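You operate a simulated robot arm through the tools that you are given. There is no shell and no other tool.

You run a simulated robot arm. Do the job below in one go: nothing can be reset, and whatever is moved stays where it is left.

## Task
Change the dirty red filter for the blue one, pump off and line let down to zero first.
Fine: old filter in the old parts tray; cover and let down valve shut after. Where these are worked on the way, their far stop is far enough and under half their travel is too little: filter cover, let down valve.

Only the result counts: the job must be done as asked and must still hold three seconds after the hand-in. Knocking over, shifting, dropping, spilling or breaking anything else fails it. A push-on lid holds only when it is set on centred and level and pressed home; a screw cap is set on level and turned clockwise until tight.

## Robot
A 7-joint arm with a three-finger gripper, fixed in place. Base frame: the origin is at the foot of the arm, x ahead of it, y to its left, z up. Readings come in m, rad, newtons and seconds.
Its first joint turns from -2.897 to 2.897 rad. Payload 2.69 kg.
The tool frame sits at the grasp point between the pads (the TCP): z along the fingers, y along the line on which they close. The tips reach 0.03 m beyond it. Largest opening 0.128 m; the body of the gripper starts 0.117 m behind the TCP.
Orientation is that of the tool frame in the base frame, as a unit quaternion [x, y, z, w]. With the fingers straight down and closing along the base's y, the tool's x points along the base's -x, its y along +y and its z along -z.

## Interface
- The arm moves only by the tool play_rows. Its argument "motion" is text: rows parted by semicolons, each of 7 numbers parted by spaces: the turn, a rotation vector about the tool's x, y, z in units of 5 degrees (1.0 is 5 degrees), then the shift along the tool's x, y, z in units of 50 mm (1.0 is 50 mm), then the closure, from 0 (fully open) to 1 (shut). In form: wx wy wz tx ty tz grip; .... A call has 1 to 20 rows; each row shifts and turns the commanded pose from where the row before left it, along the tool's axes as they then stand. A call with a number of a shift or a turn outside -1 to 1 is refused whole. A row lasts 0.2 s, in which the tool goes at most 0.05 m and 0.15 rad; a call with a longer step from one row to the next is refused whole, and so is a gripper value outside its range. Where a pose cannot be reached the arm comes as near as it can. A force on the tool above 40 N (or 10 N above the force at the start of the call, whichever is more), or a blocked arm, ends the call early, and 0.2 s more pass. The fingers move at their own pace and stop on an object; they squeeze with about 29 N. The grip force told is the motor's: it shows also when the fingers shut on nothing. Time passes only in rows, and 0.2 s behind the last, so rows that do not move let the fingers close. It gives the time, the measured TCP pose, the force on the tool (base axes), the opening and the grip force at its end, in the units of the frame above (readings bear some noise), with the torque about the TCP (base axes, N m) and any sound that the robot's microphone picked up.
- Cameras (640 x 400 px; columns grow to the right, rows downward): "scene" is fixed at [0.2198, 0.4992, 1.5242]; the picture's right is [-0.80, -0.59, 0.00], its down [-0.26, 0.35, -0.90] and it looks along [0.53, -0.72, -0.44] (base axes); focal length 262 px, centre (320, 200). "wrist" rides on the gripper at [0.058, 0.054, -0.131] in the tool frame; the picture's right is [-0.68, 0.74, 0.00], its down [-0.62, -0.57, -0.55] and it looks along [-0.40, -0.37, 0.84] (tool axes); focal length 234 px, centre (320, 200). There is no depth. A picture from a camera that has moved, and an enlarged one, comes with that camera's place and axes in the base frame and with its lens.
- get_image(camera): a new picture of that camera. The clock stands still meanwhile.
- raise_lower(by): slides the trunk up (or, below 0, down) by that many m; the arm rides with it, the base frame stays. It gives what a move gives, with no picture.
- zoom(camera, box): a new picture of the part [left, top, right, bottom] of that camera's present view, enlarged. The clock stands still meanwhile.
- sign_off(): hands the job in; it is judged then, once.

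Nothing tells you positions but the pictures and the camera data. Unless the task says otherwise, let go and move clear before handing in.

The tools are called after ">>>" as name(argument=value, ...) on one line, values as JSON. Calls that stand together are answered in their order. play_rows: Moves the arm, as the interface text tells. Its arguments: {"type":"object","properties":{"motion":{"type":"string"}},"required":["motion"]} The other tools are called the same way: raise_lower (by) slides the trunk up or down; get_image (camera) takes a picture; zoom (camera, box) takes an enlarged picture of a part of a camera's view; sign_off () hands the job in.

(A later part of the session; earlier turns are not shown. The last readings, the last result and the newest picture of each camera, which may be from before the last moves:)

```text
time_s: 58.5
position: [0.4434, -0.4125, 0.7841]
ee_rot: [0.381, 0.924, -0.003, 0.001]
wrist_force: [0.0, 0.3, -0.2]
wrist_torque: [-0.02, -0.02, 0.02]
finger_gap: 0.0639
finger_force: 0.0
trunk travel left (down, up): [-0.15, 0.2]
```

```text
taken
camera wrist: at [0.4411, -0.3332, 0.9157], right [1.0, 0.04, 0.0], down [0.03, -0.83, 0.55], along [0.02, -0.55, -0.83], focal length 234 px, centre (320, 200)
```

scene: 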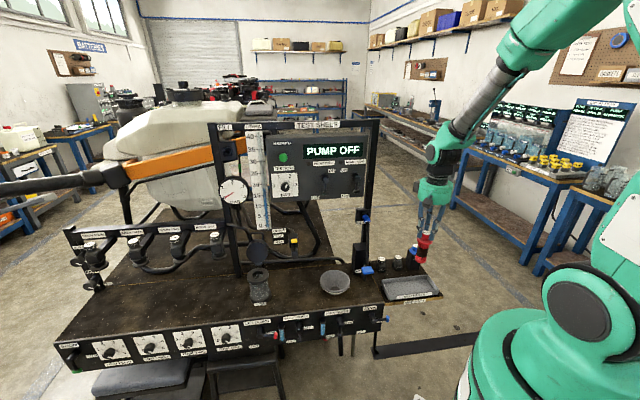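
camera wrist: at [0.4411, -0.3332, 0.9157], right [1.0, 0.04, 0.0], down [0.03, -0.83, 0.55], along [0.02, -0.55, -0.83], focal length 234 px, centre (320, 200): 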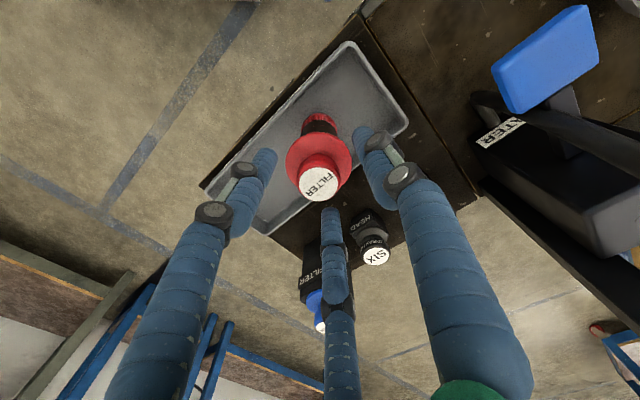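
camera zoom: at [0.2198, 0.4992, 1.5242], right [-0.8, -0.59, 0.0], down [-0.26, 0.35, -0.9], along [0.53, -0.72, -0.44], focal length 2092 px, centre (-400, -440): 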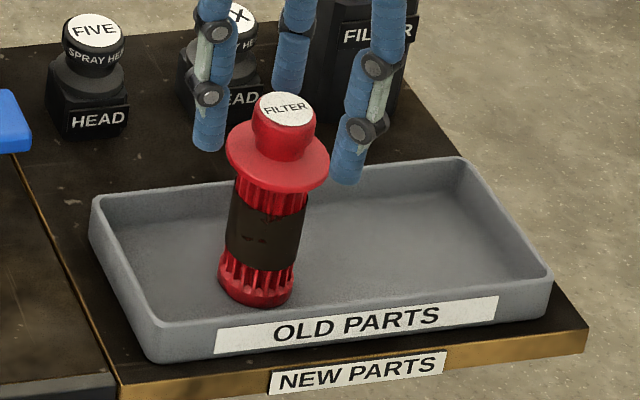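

The red filter stands upright in the tray. I'll lift straight off it and move over the blue filter's stand.

>>> play_rows(motion="0 0 0 0 0 -0.3 0.5; 0 0 0 0 0 -0.7 0.5; 0 0 0 0 0 -0.8 0.5; 0 0 0 0 0 -0.8 0.55; 0 0 0 0 0 -0.6 0.55; 0 0 0 -0.64 -0.54 0 0.55; 0 0 0 -0.64 -0.54 0 0.55; 0 0 0 -0.64 -0.54 0 0.55; 0 0 0 -0.64 -0.54 0 0.55; 0 0 0 0 0 0 0.55")

>>> get_image(camera="wrist")

>>> zoom(camera="scene", box=[365, 215, 455, 305])

```text
time_s: 60.7
position: [0.4593, -0.575, 0.9438]
ee_rot: [0.383, 0.924, -0.002, 0.001]
wrist_force: [0.5, -0.5, 0.1]
wrist_torque: [0.07, 0.02, -0.06]
finger_gap: 0.0575
finger_force: 0.1
trunk travel left (down, up): [-0.15, 0.2]
```

```text
taken
camera wrist: at [0.4552, -0.4961, 1.075], right [1.0, 0.04, 0.0], down [0.04, -0.83, 0.55], along [0.02, -0.55, -0.83], focal length 234 px, centre (320, 200)
```

wrist: 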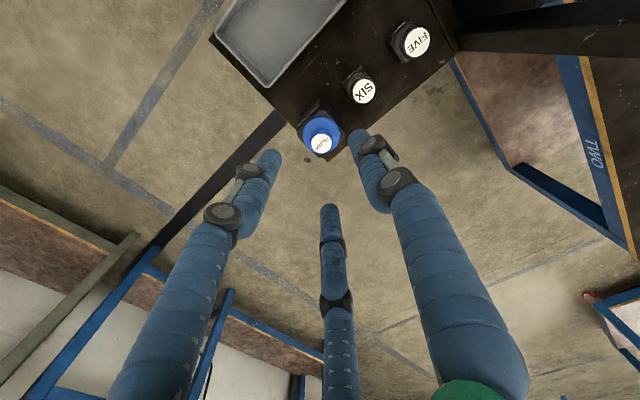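

```text
4.44 times, centred on (410, 260) of scene
camera zoom: at [0.2198, 0.4992, 1.5242], right [-0.8, -0.59, 0.0], down [-0.26, 0.35, -0.9], along [0.53, -0.72, -0.44], focal length 1162 px, centre (-80, -67)
```

zoom: 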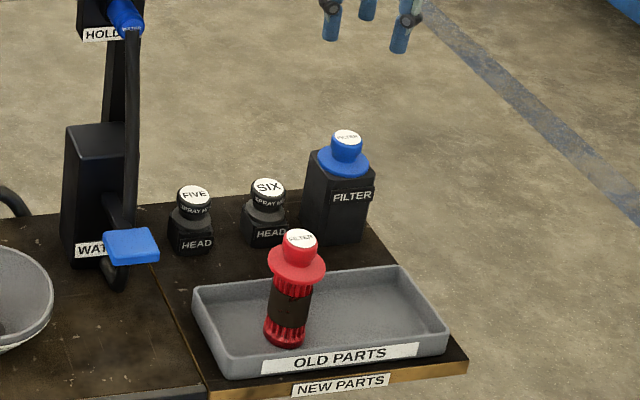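

The red filter stands well in the tray. The blue knob is about 22 mm further along -y than the tool axis, so I'll correct and descend to just above it.

>>> play_rows(motion="0 0 0 -0.34 -0.28 0 0.55; 0 0 0 0 0 0.6 0.55; 0 0 0 0 0 0.6 0.55; 0 0 0 0 0 0.6 0.55; 0 0 0 0 0 0.2 0.55; 0 0 0 0 0 0 0.55")

>>> zoom(camera="wrist", box=[250, 90, 390, 230])

>>> zoom(camera="scene", box=[390, 220, 440, 270])

```text
time_s: 62.1
position: [0.4591, -0.5999, 0.8439]
ee_rot: [0.383, 0.924, -0.002, 0.002]
wrist_force: [0.5, 0.2, -0.9]
wrist_torque: [0.01, 0.01, -0.01]
finger_gap: 0.0576
finger_force: 0.1
trunk travel left (down, up): [-0.15, 0.2]
```

```text
2.86 times, centred on (320, 160) of wrist
camera zoom: at [0.4555, -0.5204, 0.9756], right [1.0, 0.04, 0.0], down [0.03, -0.83, 0.55], along [0.02, -0.55, -0.83], focal length 669 px, centre (320, 314)
```

zoom: 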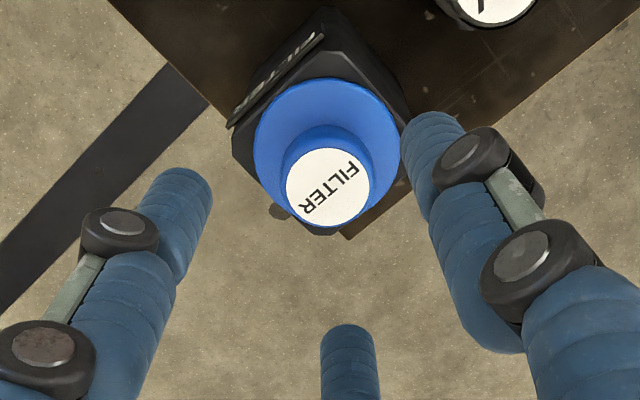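

```text
8.00 times, centred on (415, 245) of scene
camera zoom: at [0.2198, 0.4992, 1.5242], right [-0.8, -0.59, 0.0], down [-0.26, 0.35, -0.9], along [0.53, -0.72, -0.44], focal length 2092 px, centre (-440, -160)
```

zoom: 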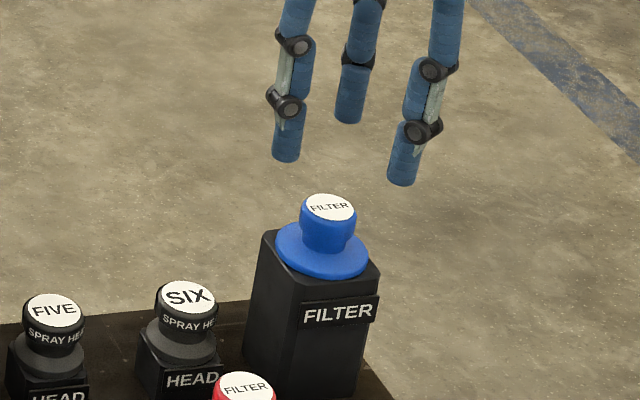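

The blue knob is nearly centred; its label is at about z=0.777. I'll make a small correction and descend around it, then compare with how the red one looked when gripped.

>>> play_rows(motion="0 0 0 -0.089 0.004 0 0.55; 0 0 0 0 0 0.3 0.55; 0 0 0 0 0 0.3 0.55; 0 0 0 0 0 0.3 0.55; 0 0 0 0 0 0 0.55")

>>> zoom(camera="wrist", box=[250, 90, 390, 230])

>>> zoom(camera="scene", box=[390, 220, 440, 270])

```text
time_s: 63.3
position: [0.4623, -0.6045, 0.7973]
ee_rot: [0.383, 0.924, -0.002, 0.001]
wrist_force: [0.9, -0.4, 0.4]
wrist_torque: [0.0, -0.01, -0.01]
finger_gap: 0.0573
finger_force: 0.1
trunk travel left (down, up): [-0.15, 0.2]
```

```text
2.86 times, centred on (320, 160) of wrist
camera zoom: at [0.4595, -0.5261, 0.9299], right [1.0, 0.04, 0.0], down [0.04, -0.83, 0.55], along [0.02, -0.55, -0.83], focal length 669 px, centre (320, 314)
```

zoom: 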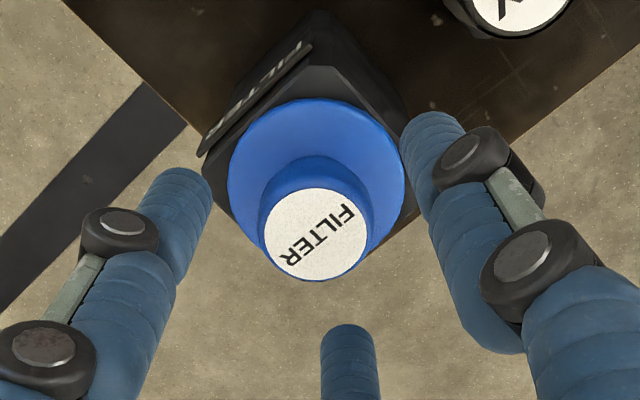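

```text
8.00 times, centred on (415, 245) of scene
camera zoom: at [0.2198, 0.4992, 1.5242], right [-0.8, -0.59, 0.0], down [-0.26, 0.35, -0.9], along [0.53, -0.72, -0.44], focal length 2092 px, centre (-440, -160)
```

zoom: 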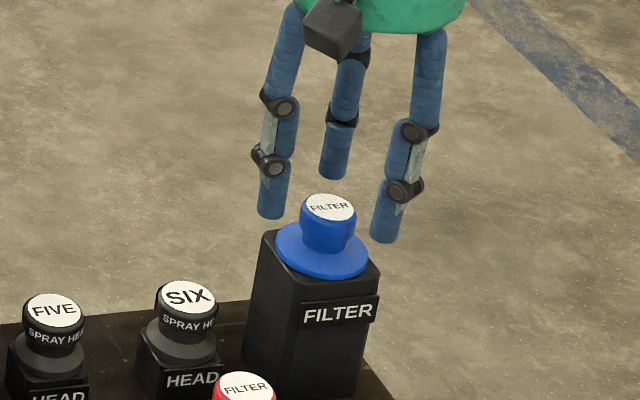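

>>> play_rows(motion="0 0 0 0.038 0.024 0 0.55; 0 0 0 0 0 0.14 0.55; 0 0 0 0 0 0.12 0.55; 0 0 0 0 0 0 0.55")

>>> zoom(camera="wrist", box=[250, 90, 390, 230])

>>> zoom(camera="scene", box=[390, 220, 440, 270])

```text
time_s: 64.3
position: [0.4618, -0.6026, 0.7859]
ee_rot: [0.383, 0.924, -0.002, 0.0]
wrist_force: [0.4, -0.2, -0.3]
wrist_torque: [0.03, 0.02, -0.01]
finger_gap: 0.0576
finger_force: 0.0
trunk travel left (down, up): [-0.15, 0.2]
```

```text
2.86 times, centred on (320, 160) of wrist
camera zoom: at [0.4592, -0.5236, 0.9173], right [1.0, 0.04, 0.0], down [0.03, -0.83, 0.55], along [0.02, -0.55, -0.83], focal length 669 px, centre (320, 314)
```

zoom: 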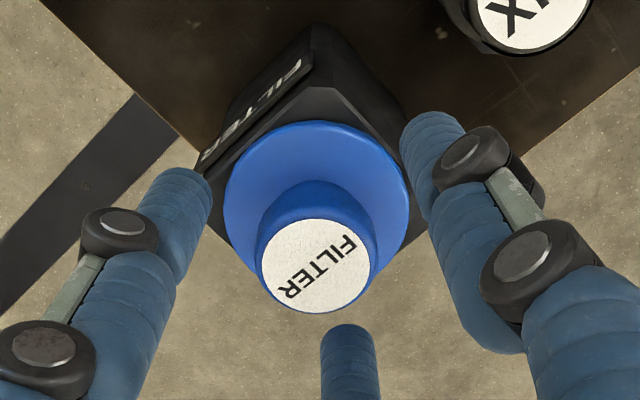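

```text
8.00 times, centred on (415, 245) of scene
camera zoom: at [0.2198, 0.4992, 1.5242], right [-0.8, -0.59, 0.0], down [-0.26, 0.35, -0.9], along [0.53, -0.72, -0.44], focal length 2092 px, centre (-440, -160)
```

zoom: 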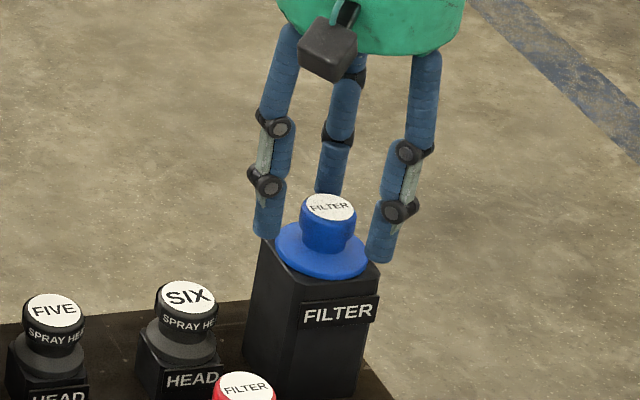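

This matches how the red knob looked when gripped. I'll close on the blue knob.

>>> play_rows(motion="0 0 0 0 0 0 0.7; 0 0 0 0 0 0 1; 0 0 0 0 0 0 1; 0 0 0 0 0 0 1")

>>> zoom(camera="wrist", box=[250, 90, 390, 230])

```text
time_s: 65.3
position: [0.4629, -0.6042, 0.786]
ee_rot: [0.382, 0.924, -0.002, 0.001]
wrist_force: [-4.7, -5.9, -1.1]
wrist_torque: [-0.26, 0.19, -0.04]
finger_gap: 0.0299
finger_force: 29.3
trunk travel left (down, up): [-0.15, 0.2]
```

```text
2.86 times, centred on (320, 160) of wrist
camera zoom: at [0.4589, -0.5238, 0.9173], right [1.0, 0.04, 0.0], down [0.03, -0.83, 0.55], along [0.02, -0.55, -0.83], focal length 669 px, centre (320, 314)
```

zoom: 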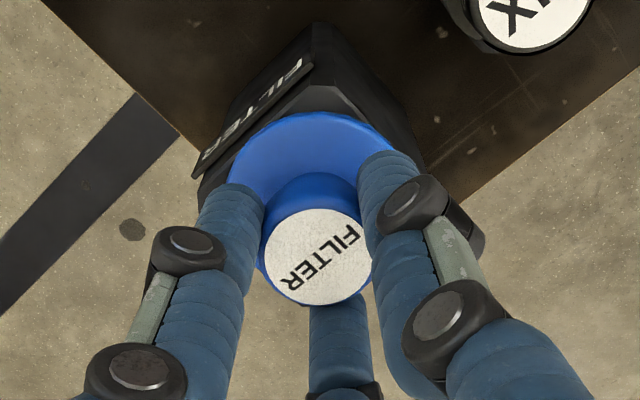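

The grip is good (gap 30 mm, low side load). I'll lift the blue filter straight out.

>>> play_rows(motion="0 0 0 0 0 -0.1 1; 0 0 0 0 0 -0.2 1; 0 0 0 0 0 -0.3 1; 0 0 0 0 0 -0.5 1; 0 0 0 0 0 -0.7 1; 0 0 0 0 0 -0.8 1; 0 0 0 0 0 -0.8 1; 0 0 0 0 0 -0.8 1; 0 0 0 0 0 -0.6 1; 0 0 0 0 0 0 1")

>>> zoom(camera="scene", box=[360, 170, 480, 310])

>>> zoom(camera="wrist", box=[250, 90, 390, 230])

```text
time_s: 67.5
position: [0.4647, -0.6023, 1.0278]
ee_rot: [0.382, 0.924, -0.003, 0.001]
wrist_force: [-0.5, 0.3, -0.8]
wrist_torque: [-0.04, -0.04, -0.05]
finger_gap: 0.0299
finger_force: 29.5
trunk travel left (down, up): [-0.15, 0.2]
```

```text
2.86 times, centred on (420, 240) of scene
camera zoom: at [0.2198, 0.4992, 1.5242], right [-0.8, -0.59, 0.0], down [-0.26, 0.35, -0.9], along [0.53, -0.72, -0.44], focal length 747 px, centre (34, 86)
```

zoom: 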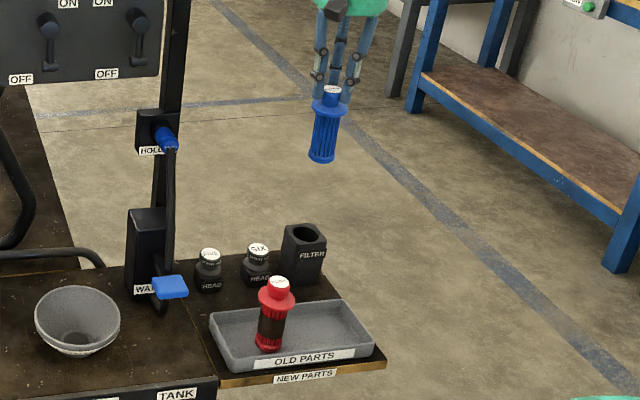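

```text
2.86 times, centred on (320, 160) of wrist
camera zoom: at [0.4606, -0.523, 1.1582], right [1.0, 0.04, 0.0], down [0.03, -0.83, 0.55], along [0.02, -0.55, -0.83], focal length 669 px, centre (320, 314)
```

zoom: 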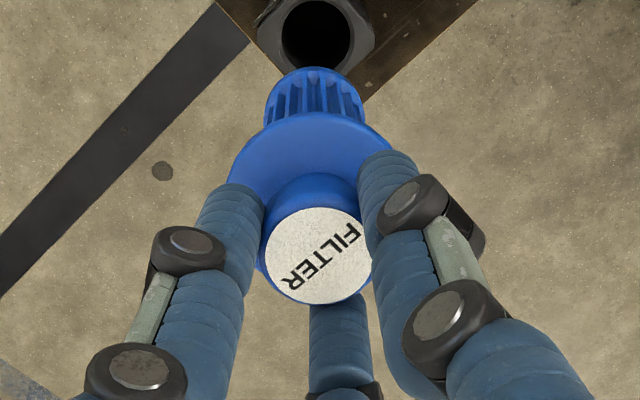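

The blue filter is out and hanging straight. I'll take it out toward the front and back along the bench to the housing.

>>> play_rows(motion="0 0 0 0.6 0 0 1; 0 0 0 0.85 0 0 1; 0 0 0 0.85 0 0 1; 0 0 0 0.85 0 0 1; 0 0 0 0.85 0 0 1; 0 0 0 0.7 0.5 0 1; 0 0 0 0.3 0.8 0 1; 0 0 0 0 0.87 0 1; 0 0 0 0 0.87 0 1; 0 0 0 0 0.87 0 1; 0 0 0 0 0.87 0 1; 0 0 0 0 0.87 0 1; 0 0 0 0 0.87 0 1; 0 0 0 0 0.87 0 1; 0 0 0 0 0.87 0 1; 0 0 0 0 0.87 0 1; 0 0 0 0 0.87 0 1; 0 0 0 0 0.6 0 1; 0 0 0 0 0 0 1")

>>> get_image(camera="scene")

```text
time_s: 71.5
position: [0.662, -0.0469, 1.0243]
ee_rot: [0.383, 0.924, -0.002, 0.001]
wrist_force: [-0.3, 0.3, -0.8]
wrist_torque: [-0.02, -0.02, 0.01]
finger_gap: 0.0297
finger_force: 28.9
trunk travel left (down, up): [-0.15, 0.2]
```

```text
taken
```

scene: 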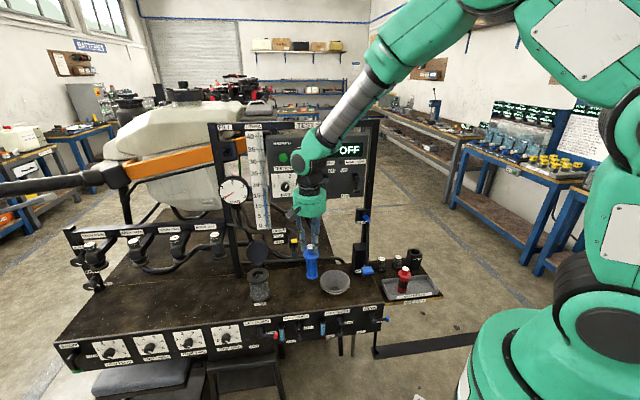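

The red filter still stands in the tray. I'll continue to a spot over the housing and look down for alignment.

>>> play_rows(motion="0 0 0 0 0.83 0 1; 0 0 0 0 0.83 0 1; 0 0 0 0 0.83 0 1; 0 0 0 0 0.83 0 1; 0 0 0 0 0.82 0 1; 0 0 0 -0.8 0 0 1; 0 0 0 -0.8 0 0 1; 0 0 0 -0.8 0 0 1; 0 0 0 -0.8 0 0 1; 0 0 0 0 0 0 1")

>>> get_image(camera="wrist")

>>> zoom(camera="scene", box=[215, 205, 305, 305])

```text
time_s: 73.7
position: [0.926, -0.0183, 1.0251]
ee_rot: [0.382, 0.924, -0.003, 0.0]
wrist_force: [0.3, 0.1, -1.4]
wrist_torque: [0.05, 0.01, 0.0]
finger_gap: 0.0298
finger_force: 29.1
trunk travel left (down, up): [-0.15, 0.2]
```

```text
taken
camera wrist: at [0.9238, 0.0604, 1.157], right [1.0, 0.04, 0.0], down [0.04, -0.83, 0.55], along [0.02, -0.55, -0.83], focal length 234 px, centre (320, 200)
```

wrist: 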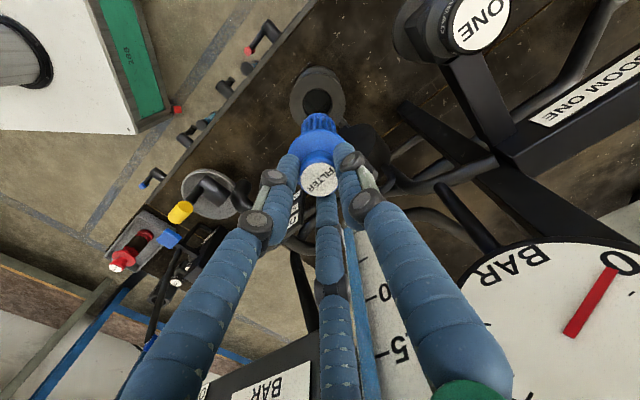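

```text
4.00 times, centred on (260, 255) of scene
camera zoom: at [0.2198, 0.4992, 1.5242], right [-0.8, -0.59, 0.0], down [-0.26, 0.35, -0.9], along [0.53, -0.72, -0.44], focal length 1046 px, centre (560, -20)
```

zoom: 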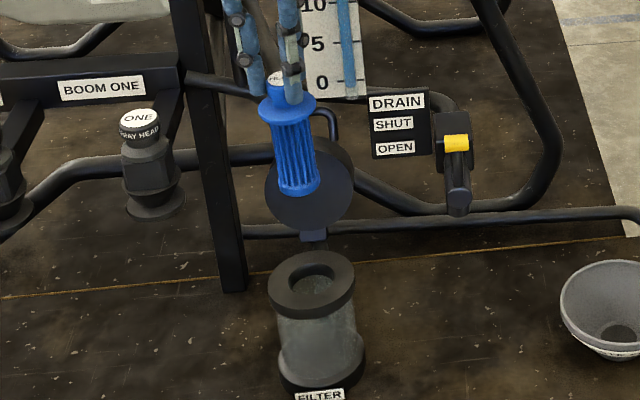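

>>> zoom(camera="wrist", box=[260, 50, 380, 170])

```text
3.33 times, centred on (320, 110) of wrist
camera zoom: at [0.9238, 0.0604, 1.157], right [1.0, 0.04, 0.0], down [0.04, -0.83, 0.55], along [0.02, -0.55, -0.83], focal length 781 px, centre (320, 500)
```

zoom: 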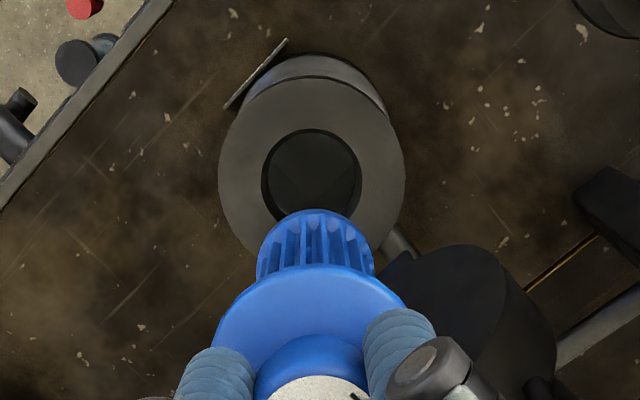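

The filter's foot is within a few mm of the hole. I'll shift by (-3,+4) mm, lower until its foot is just above the ring, and check again.

>>> play_rows(motion="0 0 0 0.096 0.017 0 1; 0 0 0 0 0 0.5 1; 0 0 0 0 0 0.6 1; 0 0 0 0 0 0.6 1; 0 0 0 0 0 0.3 1; 0 0 0 0 0 0 1")

>>> zoom(camera="wrist", box=[260, 50, 380, 170])

>>> zoom(camera="scene", box=[230, 235, 290, 295])

```text
time_s: 75.1
position: [0.9199, -0.012, 0.9247]
ee_rot: [0.382, 0.924, -0.003, 0.001]
wrist_force: [-0.2, 0.1, -1.3]
wrist_torque: [0.02, 0.02, 0.03]
finger_gap: 0.03
finger_force: 28.8
trunk travel left (down, up): [-0.15, 0.2]
```

```text
3.33 times, centred on (320, 110) of wrist
camera zoom: at [0.9166, 0.067, 1.0555], right [1.0, 0.04, 0.0], down [0.03, -0.83, 0.55], along [0.02, -0.55, -0.83], focal length 781 px, centre (320, 500)
```

zoom: 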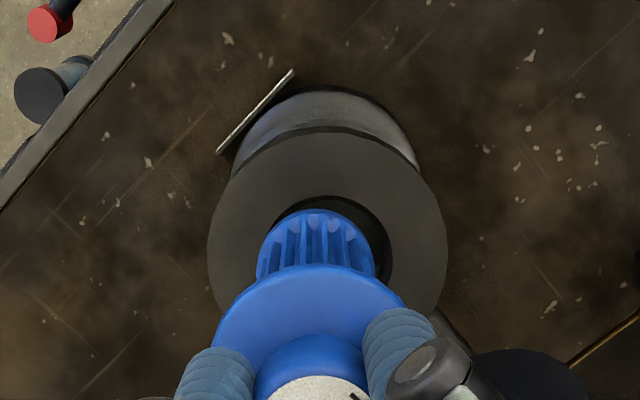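

```text
6.67 times, centred on (260, 265) of scene
camera zoom: at [0.2198, 0.4992, 1.5242], right [-0.8, -0.59, 0.0], down [-0.26, 0.35, -0.9], along [0.53, -0.72, -0.44], focal length 1744 px, centre (720, -233)
```

zoom: 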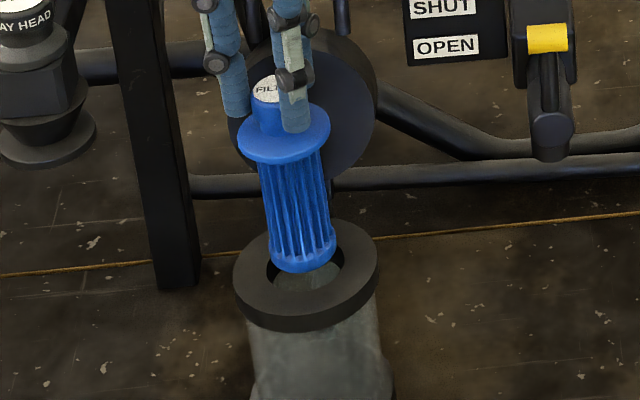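

The foot is about 4 mm off along -x relative to the hole. I'll correct and lower a little to check it enters.

>>> play_rows(motion="0 0 0 -0.067 0.038 0 1; 0 0 0 0 0 0.15 1; 0 0 0 0 0 0.1 1; 0 0 0 0 0 0 1")

>>> zoom(camera="wrist", box=[260, 50, 380, 170])

>>> zoom(camera="scene", box=[240, 250, 285, 295])

```text
time_s: 76.1
position: [0.9228, -0.0142, 0.9114]
ee_rot: [0.383, 0.924, -0.002, 0.001]
wrist_force: [0.0, 0.2, -0.5]
wrist_torque: [-0.01, 0.02, 0.01]
finger_gap: 0.0299
finger_force: 29.4
trunk travel left (down, up): [-0.15, 0.2]
```

```text
3.33 times, centred on (320, 110) of wrist
camera zoom: at [0.9192, 0.0662, 1.0424], right [1.0, 0.04, 0.0], down [0.03, -0.83, 0.55], along [0.02, -0.55, -0.83], focal length 781 px, centre (320, 500)
```

zoom: 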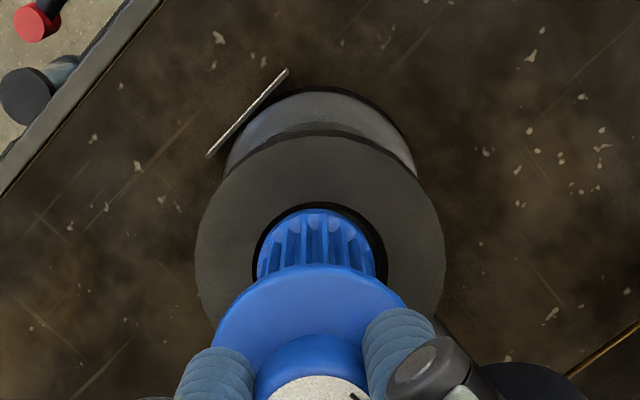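

```text
8.89 times, centred on (262, 272) of scene
camera zoom: at [0.2198, 0.4992, 1.5242], right [-0.8, -0.59, 0.0], down [-0.26, 0.35, -0.9], along [0.53, -0.72, -0.44], focal length 2325 px, centre (831, -444)
```

zoom: 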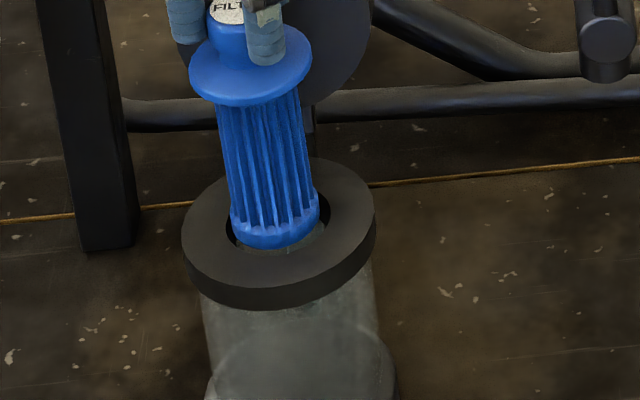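

The foot is in the mouth of the hole and the reading matches the red one's axis. I'll lower gently, watching the force.

>>> play_rows(motion="0 0 0 0 0.01 0.1 1; 0 0 0 0 0 0.15 1; 0 0 0 0 0 0.15 1; 0 0 0 0 0 0 1")

>>> zoom(camera="scene", box=[240, 250, 285, 295])

```text
time_s: 77.1
position: [0.9231, -0.0137, 0.8904]
ee_rot: [0.383, 0.924, -0.002, 0.0]
wrist_force: [4.5, -5.6, 0.1]
wrist_torque: [-0.51, -0.49, 0.02]
finger_gap: 0.0301
finger_force: 29.3
trunk travel left (down, up): [-0.15, 0.2]
```

```text
8.89 times, centred on (262, 272) of scene
camera zoom: at [0.2198, 0.4992, 1.5242], right [-0.8, -0.59, 0.0], down [-0.26, 0.35, -0.9], along [0.53, -0.72, -0.44], focal length 2325 px, centre (831, -444)
```

zoom: 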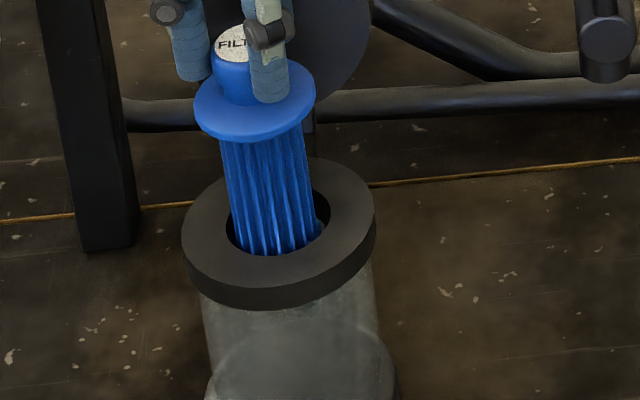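

The filter has entered the hole with a slight sideways load toward -n. I'll ease that way and keep lowering.

>>> play_rows(motion="0 0 0 -0.025 0 0.05 1; 0 0 0 0 0 0.15 1; 0 0 0 0 0 0.15 1; 0 0 0 0 0 0.15 1; 0 0 0 0 0 0 1")

>>> zoom(camera="scene", box=[240, 250, 285, 295])

```text
time_s: 78.3
position: [0.9233, -0.0143, 0.8663]
ee_rot: [0.383, 0.924, -0.001, 0.001]
wrist_force: [0.4, -0.6, -1.2]
wrist_torque: [-0.04, -0.04, -0.01]
finger_gap: 0.03
finger_force: 29.0
trunk travel left (down, up): [-0.15, 0.2]
```

```text
8.89 times, centred on (262, 272) of scene
camera zoom: at [0.2198, 0.4992, 1.5242], right [-0.8, -0.59, 0.0], down [-0.26, 0.35, -0.9], along [0.53, -0.72, -0.44], focal length 2325 px, centre (831, -444)
```

zoom: 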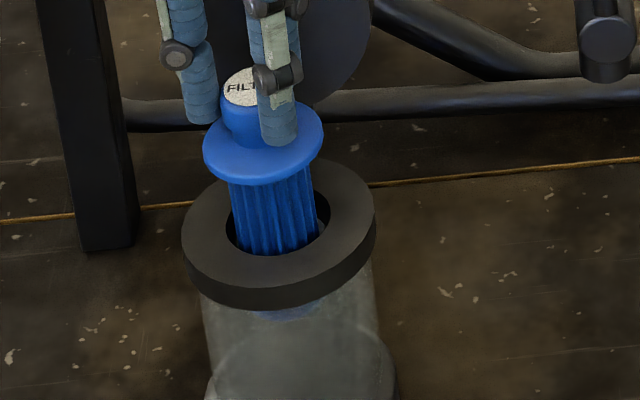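

Force is gone and it slides freely. I'll lower to just above the expected seat.

>>> play_rows(motion="0 0 0 0 0 0.2 1; 0 0 0 0 0 0.2 1; 0 0 0 0 0 0.2 1; 0 0 0 0 0 0.16 1; 0 0 0 0 0 0 1")

>>> zoom(camera="scene", box=[240, 250, 285, 295])

```text
time_s: 79.5
position: [0.9231, -0.0134, 0.8286]
ee_rot: [0.385, 0.923, -0.003, 0.001]
wrist_force: [5.2, -15.8, 4.2]
wrist_torque: [-0.92, -0.27, -0.09]
finger_gap: 0.03
finger_force: 29.9
trunk travel left (down, up): [-0.15, 0.2]
```

```text
8.89 times, centred on (262, 272) of scene
camera zoom: at [0.2198, 0.4992, 1.5242], right [-0.8, -0.59, 0.0], down [-0.26, 0.35, -0.9], along [0.53, -0.72, -0.44], focal length 2325 px, centre (831, -444)
```

zoom: 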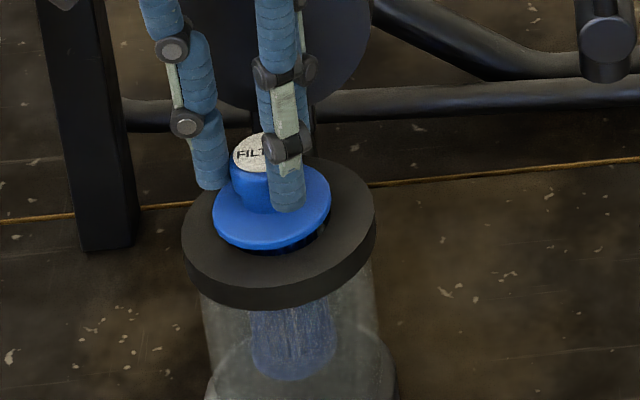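

It's almost seated, with a side load like the one seen before. I'll ease the same way and press down in small steps.

>>> play_rows(motion="0 0 0 -0.03 -0.017 0 1; 0 0 0 0 0 0.05 1; 0 0 0 0 0 0.05 1; 0 0 0 0 0 0.04 1; 0 0 0 0 0 0 1")

>>> zoom(camera="scene", box=[240, 250, 285, 295])

```text
time_s: 80.7
position: [0.9233, -0.0156, 0.8214]
ee_rot: [0.383, 0.924, -0.003, 0.001]
wrist_force: [0.7, -0.9, -0.7]
wrist_torque: [-0.01, 0.0, -0.01]
finger_gap: 0.0298
finger_force: 28.9
trunk travel left (down, up): [-0.15, 0.2]
```

```text
8.89 times, centred on (262, 272) of scene
camera zoom: at [0.2198, 0.4992, 1.5242], right [-0.8, -0.59, 0.0], down [-0.26, 0.35, -0.9], along [0.53, -0.72, -0.44], focal length 2325 px, centre (831, -444)
```

zoom: 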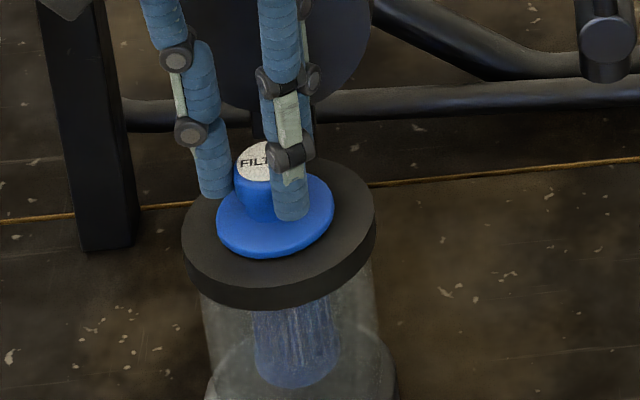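

>>> play_rows(motion="0 0 0 0 0 0.04 1; 0 0 0 0 0 0.03 1; 0 0 0 0 0 0 1")

>>> zoom(camera="wrist", box=[250, 90, 390, 230])

```text
time_s: 81.5
position: [0.9228, -0.0158, 0.8205]
ee_rot: [0.383, 0.924, -0.002, 0.002]
wrist_force: [-5.7, 2.9, 14.2]
wrist_torque: [0.47, 0.41, 0.04]
finger_gap: 0.0301
finger_force: 29.4
trunk travel left (down, up): [-0.15, 0.2]
```

```text
2.86 times, centred on (320, 160) of wrist
camera zoom: at [0.9197, 0.0632, 0.9514], right [1.0, 0.04, 0.0], down [0.03, -0.83, 0.55], along [0.03, -0.55, -0.83], focal length 669 px, centre (320, 314)
```

zoom: 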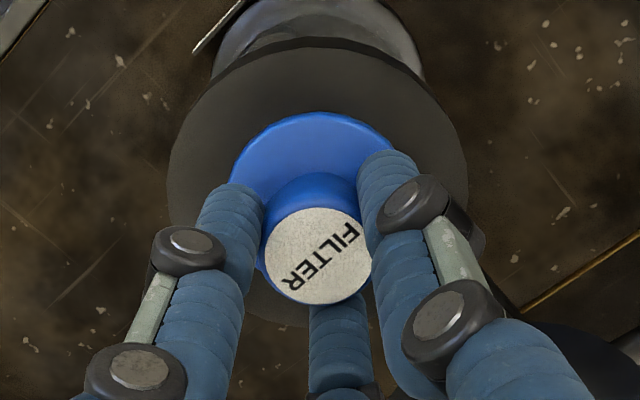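

It touches down at z=0.8205, as expected. I'll press slightly more to seat it, then release and lift off.

>>> play_rows(motion="0 0 0 0.02 0 0.03 1; 0 0 0 0 0 0 1; 0 0 0 0 0 -0.04 1; 0 0 0 0 0 0 0.7; 0 0 0 0 0 0 0.55; 0 0 0 0 0 0 0.55")

>>> zoom(camera="scene", box=[240, 250, 285, 295])

>>> zoom(camera="wrist", box=[250, 90, 390, 230])

```text
time_s: 82.9
position: [0.9225, -0.0159, 0.8179]
ee_rot: [0.382, 0.924, -0.002, 0.002]
wrist_force: [0.5, 0.3, -0.3]
wrist_torque: [0.02, -0.02, -0.01]
finger_gap: 0.0574
finger_force: 0.0
trunk travel left (down, up): [-0.15, 0.2]
```

```text
8.89 times, centred on (262, 272) of scene
camera zoom: at [0.2198, 0.4992, 1.5242], right [-0.8, -0.59, 0.0], down [-0.26, 0.35, -0.9], along [0.53, -0.72, -0.44], focal length 2325 px, centre (831, -444)
```

zoom: 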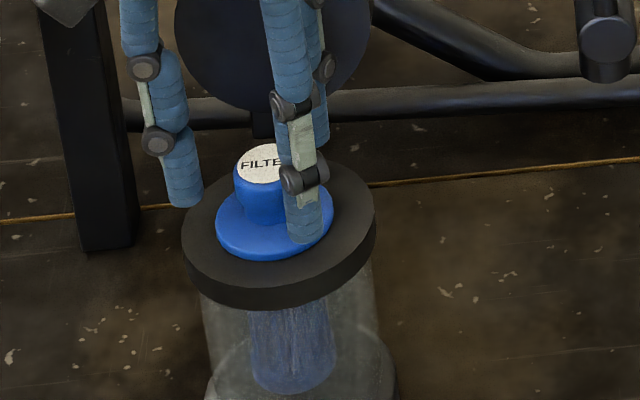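

```text
2.86 times, centred on (320, 160) of wrist
camera zoom: at [0.9199, 0.0642, 0.9499], right [1.0, 0.04, 0.0], down [0.04, -0.83, 0.55], along [0.02, -0.55, -0.83], focal length 669 px, centre (320, 314)
```

zoom: 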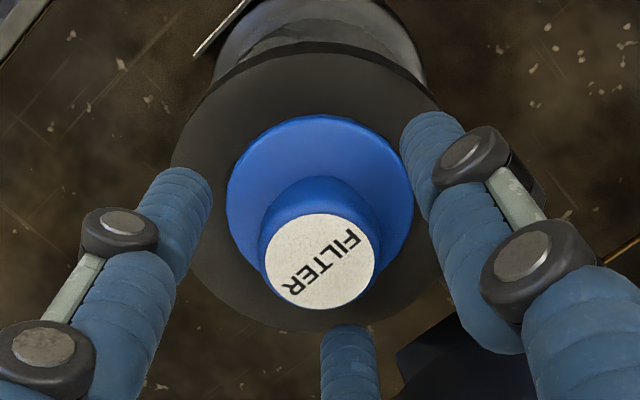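

The blue filter sits flush in the housing. I'll lift straight off it, then look at the open cover to plan the closing.

>>> play_rows(motion="0 0 0 0 0 -0.3 0.55; 0 0 0 0 0 -0.6 0.55; 0 0 0 0 0 -0.7 0.55; 0 0 0 0 0 -0.8 0.55; 0 0 0 0 0 -0.8 0.55; 0 0 0 0.6 0 -0.6 1; 0 0 0 0.9 0 0 1; 0 0 0 0.9 0 0 1; 0 0 0 0 0 0 1")

>>> zoom(camera="scene", box=[225, 225, 295, 295])

>>> get_image(camera="wrist")

```text
time_s: 84.9
position: [0.8378, 0.0683, 1.0066]
ee_rot: [0.383, 0.924, -0.003, 0.002]
wrist_force: [-0.2, 1.2, 0.8]
wrist_torque: [-0.06, -0.06, -0.01]
finger_gap: 0.0021
finger_force: 29.3
trunk travel left (down, up): [-0.15, 0.2]
```

```text
5.71 times, centred on (260, 260) of scene
camera zoom: at [0.2198, 0.4992, 1.5242], right [-0.8, -0.59, 0.0], down [-0.26, 0.35, -0.9], along [0.53, -0.72, -0.44], focal length 1495 px, centre (663, -143)
```

zoom: 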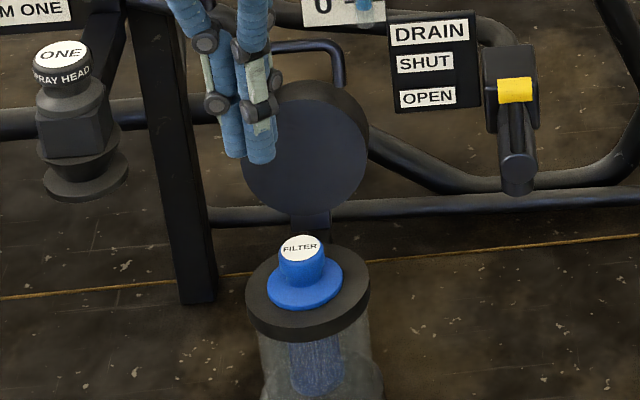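

```text
taken
camera wrist: at [0.8343, 0.1479, 1.1383], right [1.0, 0.04, 0.0], down [0.03, -0.83, 0.55], along [0.02, -0.55, -0.83], focal length 234 px, centre (320, 200)
```

wrist: 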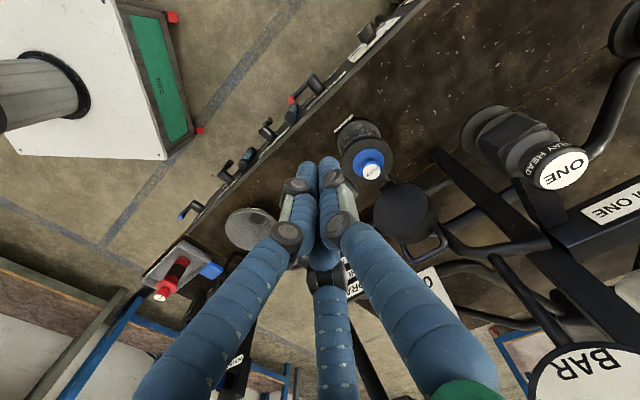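

>>> zoom(camera="wrist", box=[330, 110, 490, 290])

```text
2.22 times, centred on (410, 200) of wrist
camera zoom: at [0.8343, 0.1479, 1.1383], right [1.0, 0.04, 0.0], down [0.03, -0.83, 0.55], along [0.02, -0.55, -0.83], focal length 520 px, centre (120, 200)
```

zoom: 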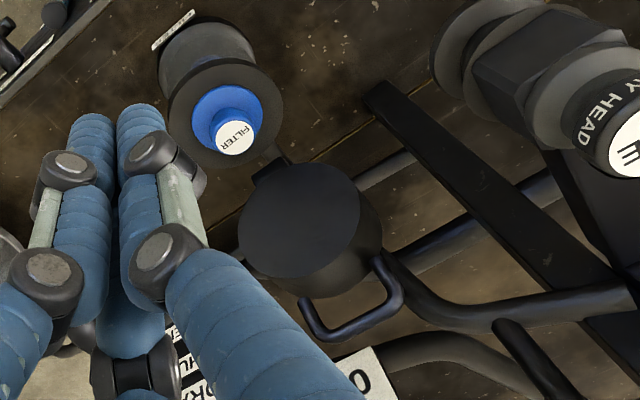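

The handle bar of the open cover is near n=-0.78, z=0.895, and the level board is just behind it at a<0.635. I'll tilt the tool 40° so the closed fingers can reach over and behind the bar at a≈0.652.

>>> play_rows(motion="0 -1 0 0 0.03 0 1; 0 -1 0 0 0.03 0 1; 0 -1 0 0 0.03 0 1; 0 -1 0 0 0.03 0 1; 0 -1 0 0 0.03 0 1; 0 -1 0 0 0.03 0 1; 0 -1 0 0 0.03 0 1; 0 -1 0 0 0.02 0 1; 0 0 0 0 0 0 1")

>>> get_image(camera="wrist")

```text
time_s: 86.9
position: [0.8457, 0.0787, 1.008]
ee_rot: [0.359, 0.868, -0.133, 0.317]
wrist_force: [-0.9, 0.1, -0.1]
wrist_torque: [-0.05, 0.02, 0.02]
finger_gap: 0.0021
finger_force: 29.3
trunk travel left (down, up): [-0.15, 0.2]
```

```text
taken
camera wrist: at [0.793, 0.208, 1.0699], right [0.89, 0.16, 0.44], down [-0.32, -0.48, 0.82], along [0.34, -0.86, -0.38], focal length 234 px, centre (320, 200)
```

wrist: 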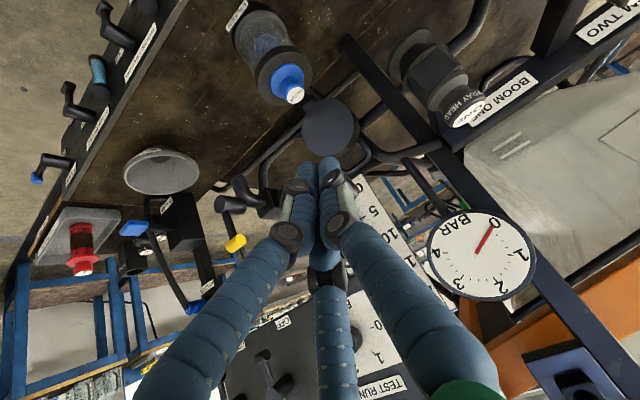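

>>> zoom(camera="wrist", box=[270, 70, 450, 200])

```text
3.08 times, centred on (360, 135) of wrist
camera zoom: at [0.793, 0.208, 1.0699], right [0.89, 0.16, 0.44], down [-0.32, -0.48, 0.82], along [0.34, -0.86, -0.38], focal length 720 px, centre (197, 400)
```

zoom: 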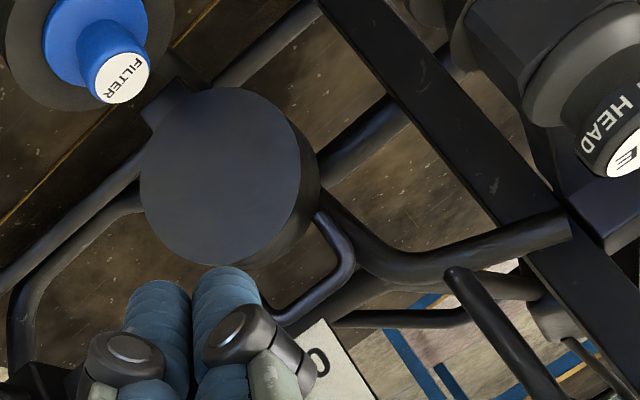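

I'll move to a point above and in front of the bar, aligned with the tilted approach line.

>>> play_rows(motion="0 0 0 -0.534 0 0.566 1; 0 0 0 -0.534 0 0.566 1; 0 0 0 -0.534 0 0.566 1; 0 0 0 -0.534 0 0.566 1; 0 0 0 -0.534 0 0.566 1; 0 0 0 0 0 0 1")

>>> get_image(camera="wrist")

>>> zoom(camera="scene", box=[215, 195, 305, 285])

```text
time_s: 88.3
position: [0.9805, -0.0591, 0.9829]
ee_rot: [0.36, 0.867, -0.134, 0.317]
wrist_force: [-0.1, 0.7, 0.4]
wrist_torque: [0.02, -0.02, 0.01]
finger_gap: 0.0022
finger_force: 29.0
trunk travel left (down, up): [-0.15, 0.2]
```

```text
taken
camera wrist: at [0.9275, 0.0696, 1.0456], right [0.89, 0.16, 0.43], down [-0.32, -0.48, 0.82], along [0.34, -0.86, -0.38], focal length 234 px, centre (320, 200)
```

wrist: 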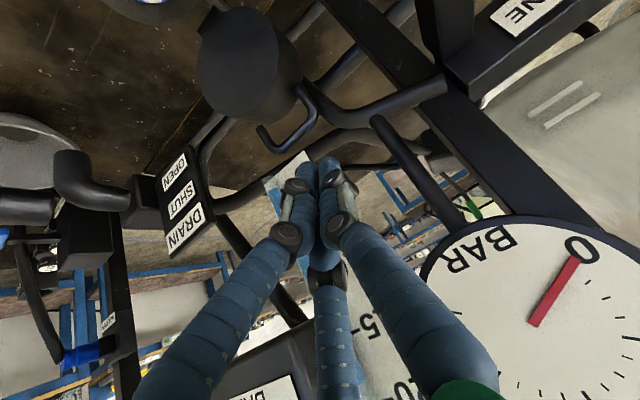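

```text
4.44 times, centred on (260, 240) of scene
camera zoom: at [0.2198, 0.4992, 1.5242], right [-0.8, -0.59, 0.0], down [-0.26, 0.35, -0.9], along [0.53, -0.72, -0.44], focal length 1162 px, centre (587, 22)
```

zoom: 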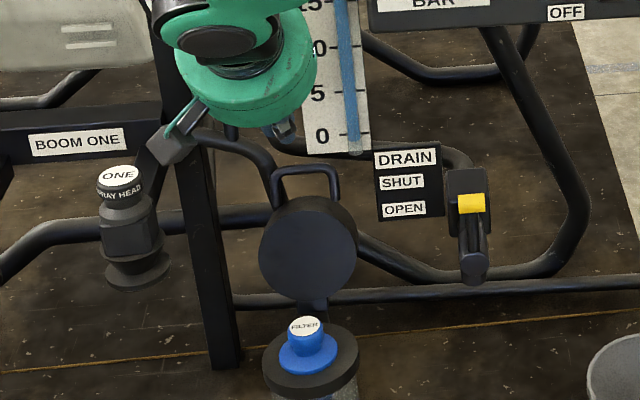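

>>> zoom(camera="wrist", box=[220, 60, 360, 190])

>>> zoom(camera="scene", box=[235, 215, 285, 265])

```text
3.08 times, centred on (290, 125) of wrist
camera zoom: at [0.9275, 0.0696, 1.0456], right [0.89, 0.16, 0.43], down [-0.32, -0.48, 0.82], along [0.34, -0.86, -0.38], focal length 720 px, centre (412, 431)
```

zoom: 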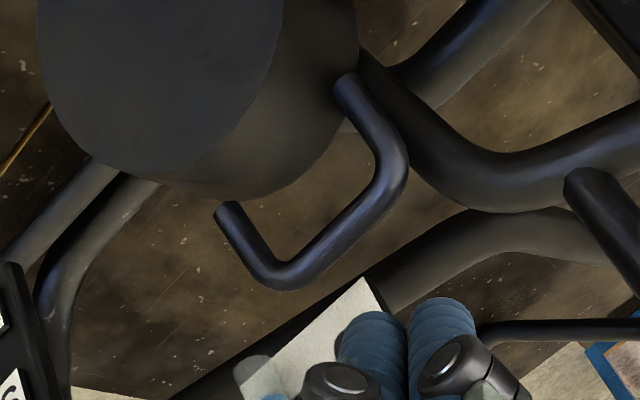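

```text
8.00 times, centred on (260, 240) of scene
camera zoom: at [0.2198, 0.4992, 1.5242], right [-0.8, -0.59, 0.0], down [-0.26, 0.35, -0.9], along [0.53, -0.72, -0.44], focal length 2092 px, centre (800, -120)
```

zoom: 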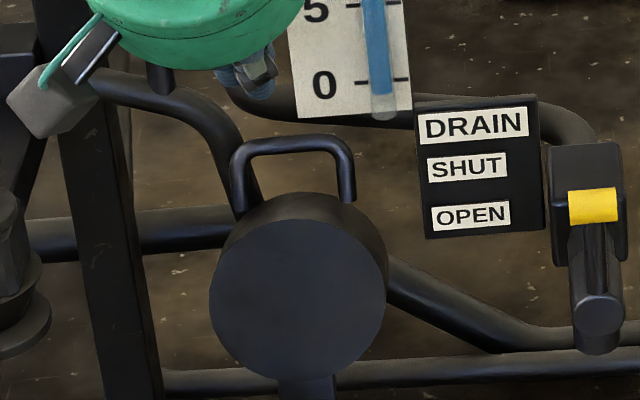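

The bar centre is at a≈0.636, n≈-0.786, z≈0.892. Moving along the tool's axis will pass just above and behind it, so I'll advance most of the way and check.

>>> play_rows(motion="0 0 0 0 0 0.4 1; 0 0 0 0 0 0.4 1; 0 0 0 0 0 0.4 1; 0 0 0 0 0 0 1")

>>> zoom(camera="wrist", box=[220, 60, 380, 220])

>>> zoom(camera="scene", box=[225, 205, 285, 265])

```text
time_s: 89.3
position: [1.009, -0.0862, 0.9373]
ee_rot: [0.359, 0.868, -0.133, 0.317]
wrist_force: [0.0, 0.5, 0.3]
wrist_torque: [-0.04, -0.02, -0.04]
finger_gap: 0.002
finger_force: 29.0
trunk travel left (down, up): [-0.15, 0.2]
```

```text
2.50 times, centred on (300, 140) of wrist
camera zoom: at [0.9552, 0.0423, 1.0002], right [0.89, 0.16, 0.43], down [-0.32, -0.48, 0.82], along [0.34, -0.86, -0.38], focal length 585 px, centre (370, 350)
```

zoom: 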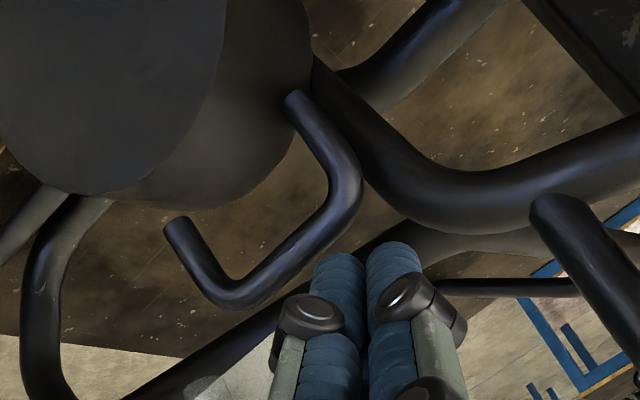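

```text
6.67 times, centred on (255, 235) of scene
camera zoom: at [0.2198, 0.4992, 1.5242], right [-0.8, -0.59, 0.0], down [-0.26, 0.35, -0.9], along [0.53, -0.72, -0.44], focal length 1744 px, centre (753, -33)
```

zoom: 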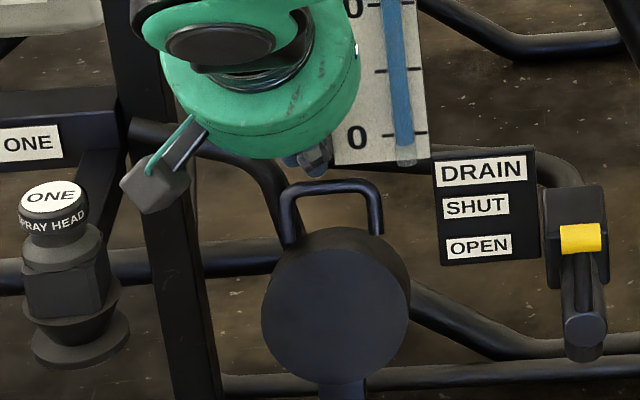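

>>> play_rows(motion="0 0 0 0 0 0.2 1; 0 0 0 0 0 0.2 1; 0 0 0 0 0 0 1")

>>> zoom(camera="wrist", box=[220, 60, 380, 220])

>>> zoom(camera="scene", box=[225, 205, 285, 265])

```text
time_s: 90.1
position: [1.0184, -0.0962, 0.9239]
ee_rot: [0.359, 0.867, -0.133, 0.317]
wrist_force: [0.3, -0.3, 0.2]
wrist_torque: [0.03, -0.01, 0.02]
finger_gap: 0.002
finger_force: 29.5
trunk travel left (down, up): [-0.15, 0.2]
```

```text
2.50 times, centred on (300, 140) of wrist
camera zoom: at [0.9654, 0.0331, 0.9862], right [0.89, 0.16, 0.43], down [-0.32, -0.48, 0.82], along [0.34, -0.86, -0.38], focal length 585 px, centre (370, 350)
```

zoom: 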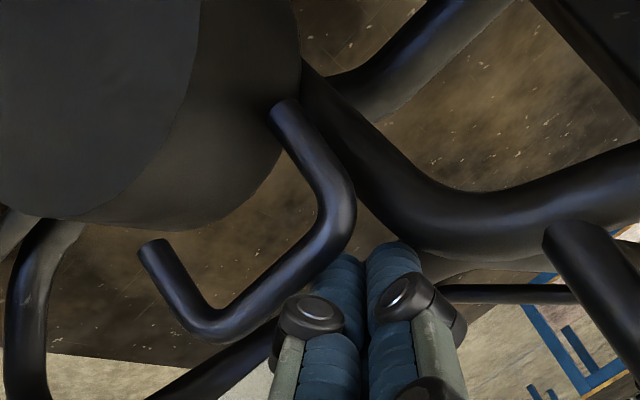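

```text
6.67 times, centred on (255, 235) of scene
camera zoom: at [0.2198, 0.4992, 1.5242], right [-0.8, -0.59, 0.0], down [-0.26, 0.35, -0.9], along [0.53, -0.72, -0.44], focal length 1744 px, centre (753, -33)
```

zoom: 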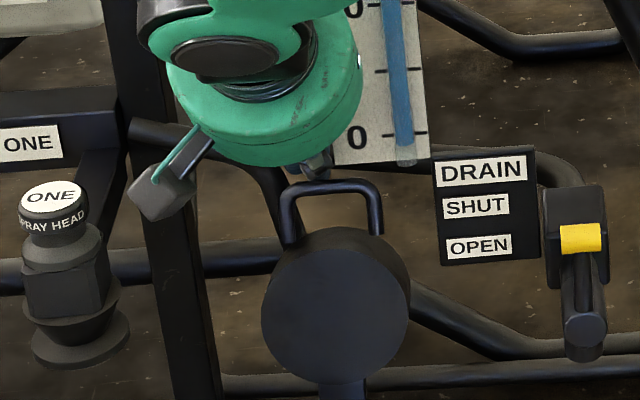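

The fingertips are now just behind and above the bar. I'll reach 4 mm further, close onto the bar, and start drawing it forward along its arc.

>>> play_rows(motion="0 0 0 0 0 0.08 1; 0 0 0 0.1 0 0 1; 0 0 0 0.12 0 -0.02 1; 0 0 0 0.15 0 -0.18 1; 0 0 0 0.15 0 -0.18 1; 0 0 0 0.14 0 -0.18 1; 0 0 0 0 0 0 1")

>>> zoom(camera="wrist", box=[220, 60, 380, 220])

>>> zoom(camera="scene", box=[225, 205, 285, 265])

```text
time_s: 91.7
position: [0.9895, -0.0664, 0.926]
ee_rot: [0.359, 0.867, -0.132, 0.319]
wrist_force: [5.1, -0.2, 31.8]
wrist_torque: [0.2, 0.47, -0.04]
finger_gap: 0.0021
finger_force: 28.7
trunk travel left (down, up): [-0.15, 0.2]
```

```text
2.50 times, centred on (300, 140) of wrist
camera zoom: at [0.9369, 0.0618, 0.9881], right [0.89, 0.16, 0.44], down [-0.32, -0.48, 0.82], along [0.34, -0.86, -0.37], focal length 585 px, centre (370, 350)
```

zoom: 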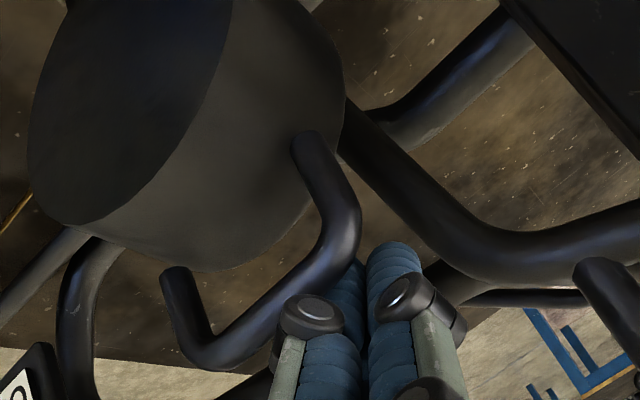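

```text
6.67 times, centred on (255, 235) of scene
camera zoom: at [0.2198, 0.4992, 1.5242], right [-0.8, -0.59, 0.0], down [-0.26, 0.35, -0.9], along [0.53, -0.72, -0.44], focal length 1744 px, centre (753, -33)
```

zoom: 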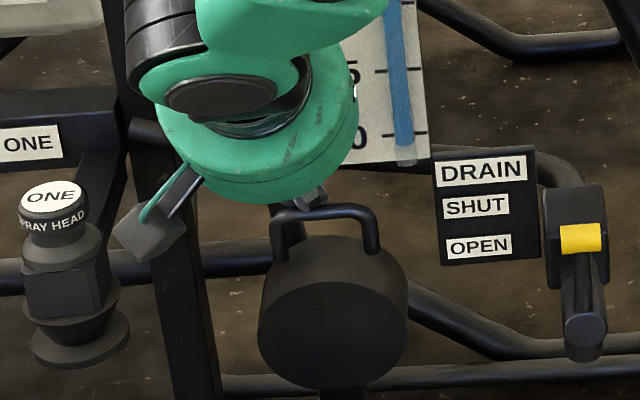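

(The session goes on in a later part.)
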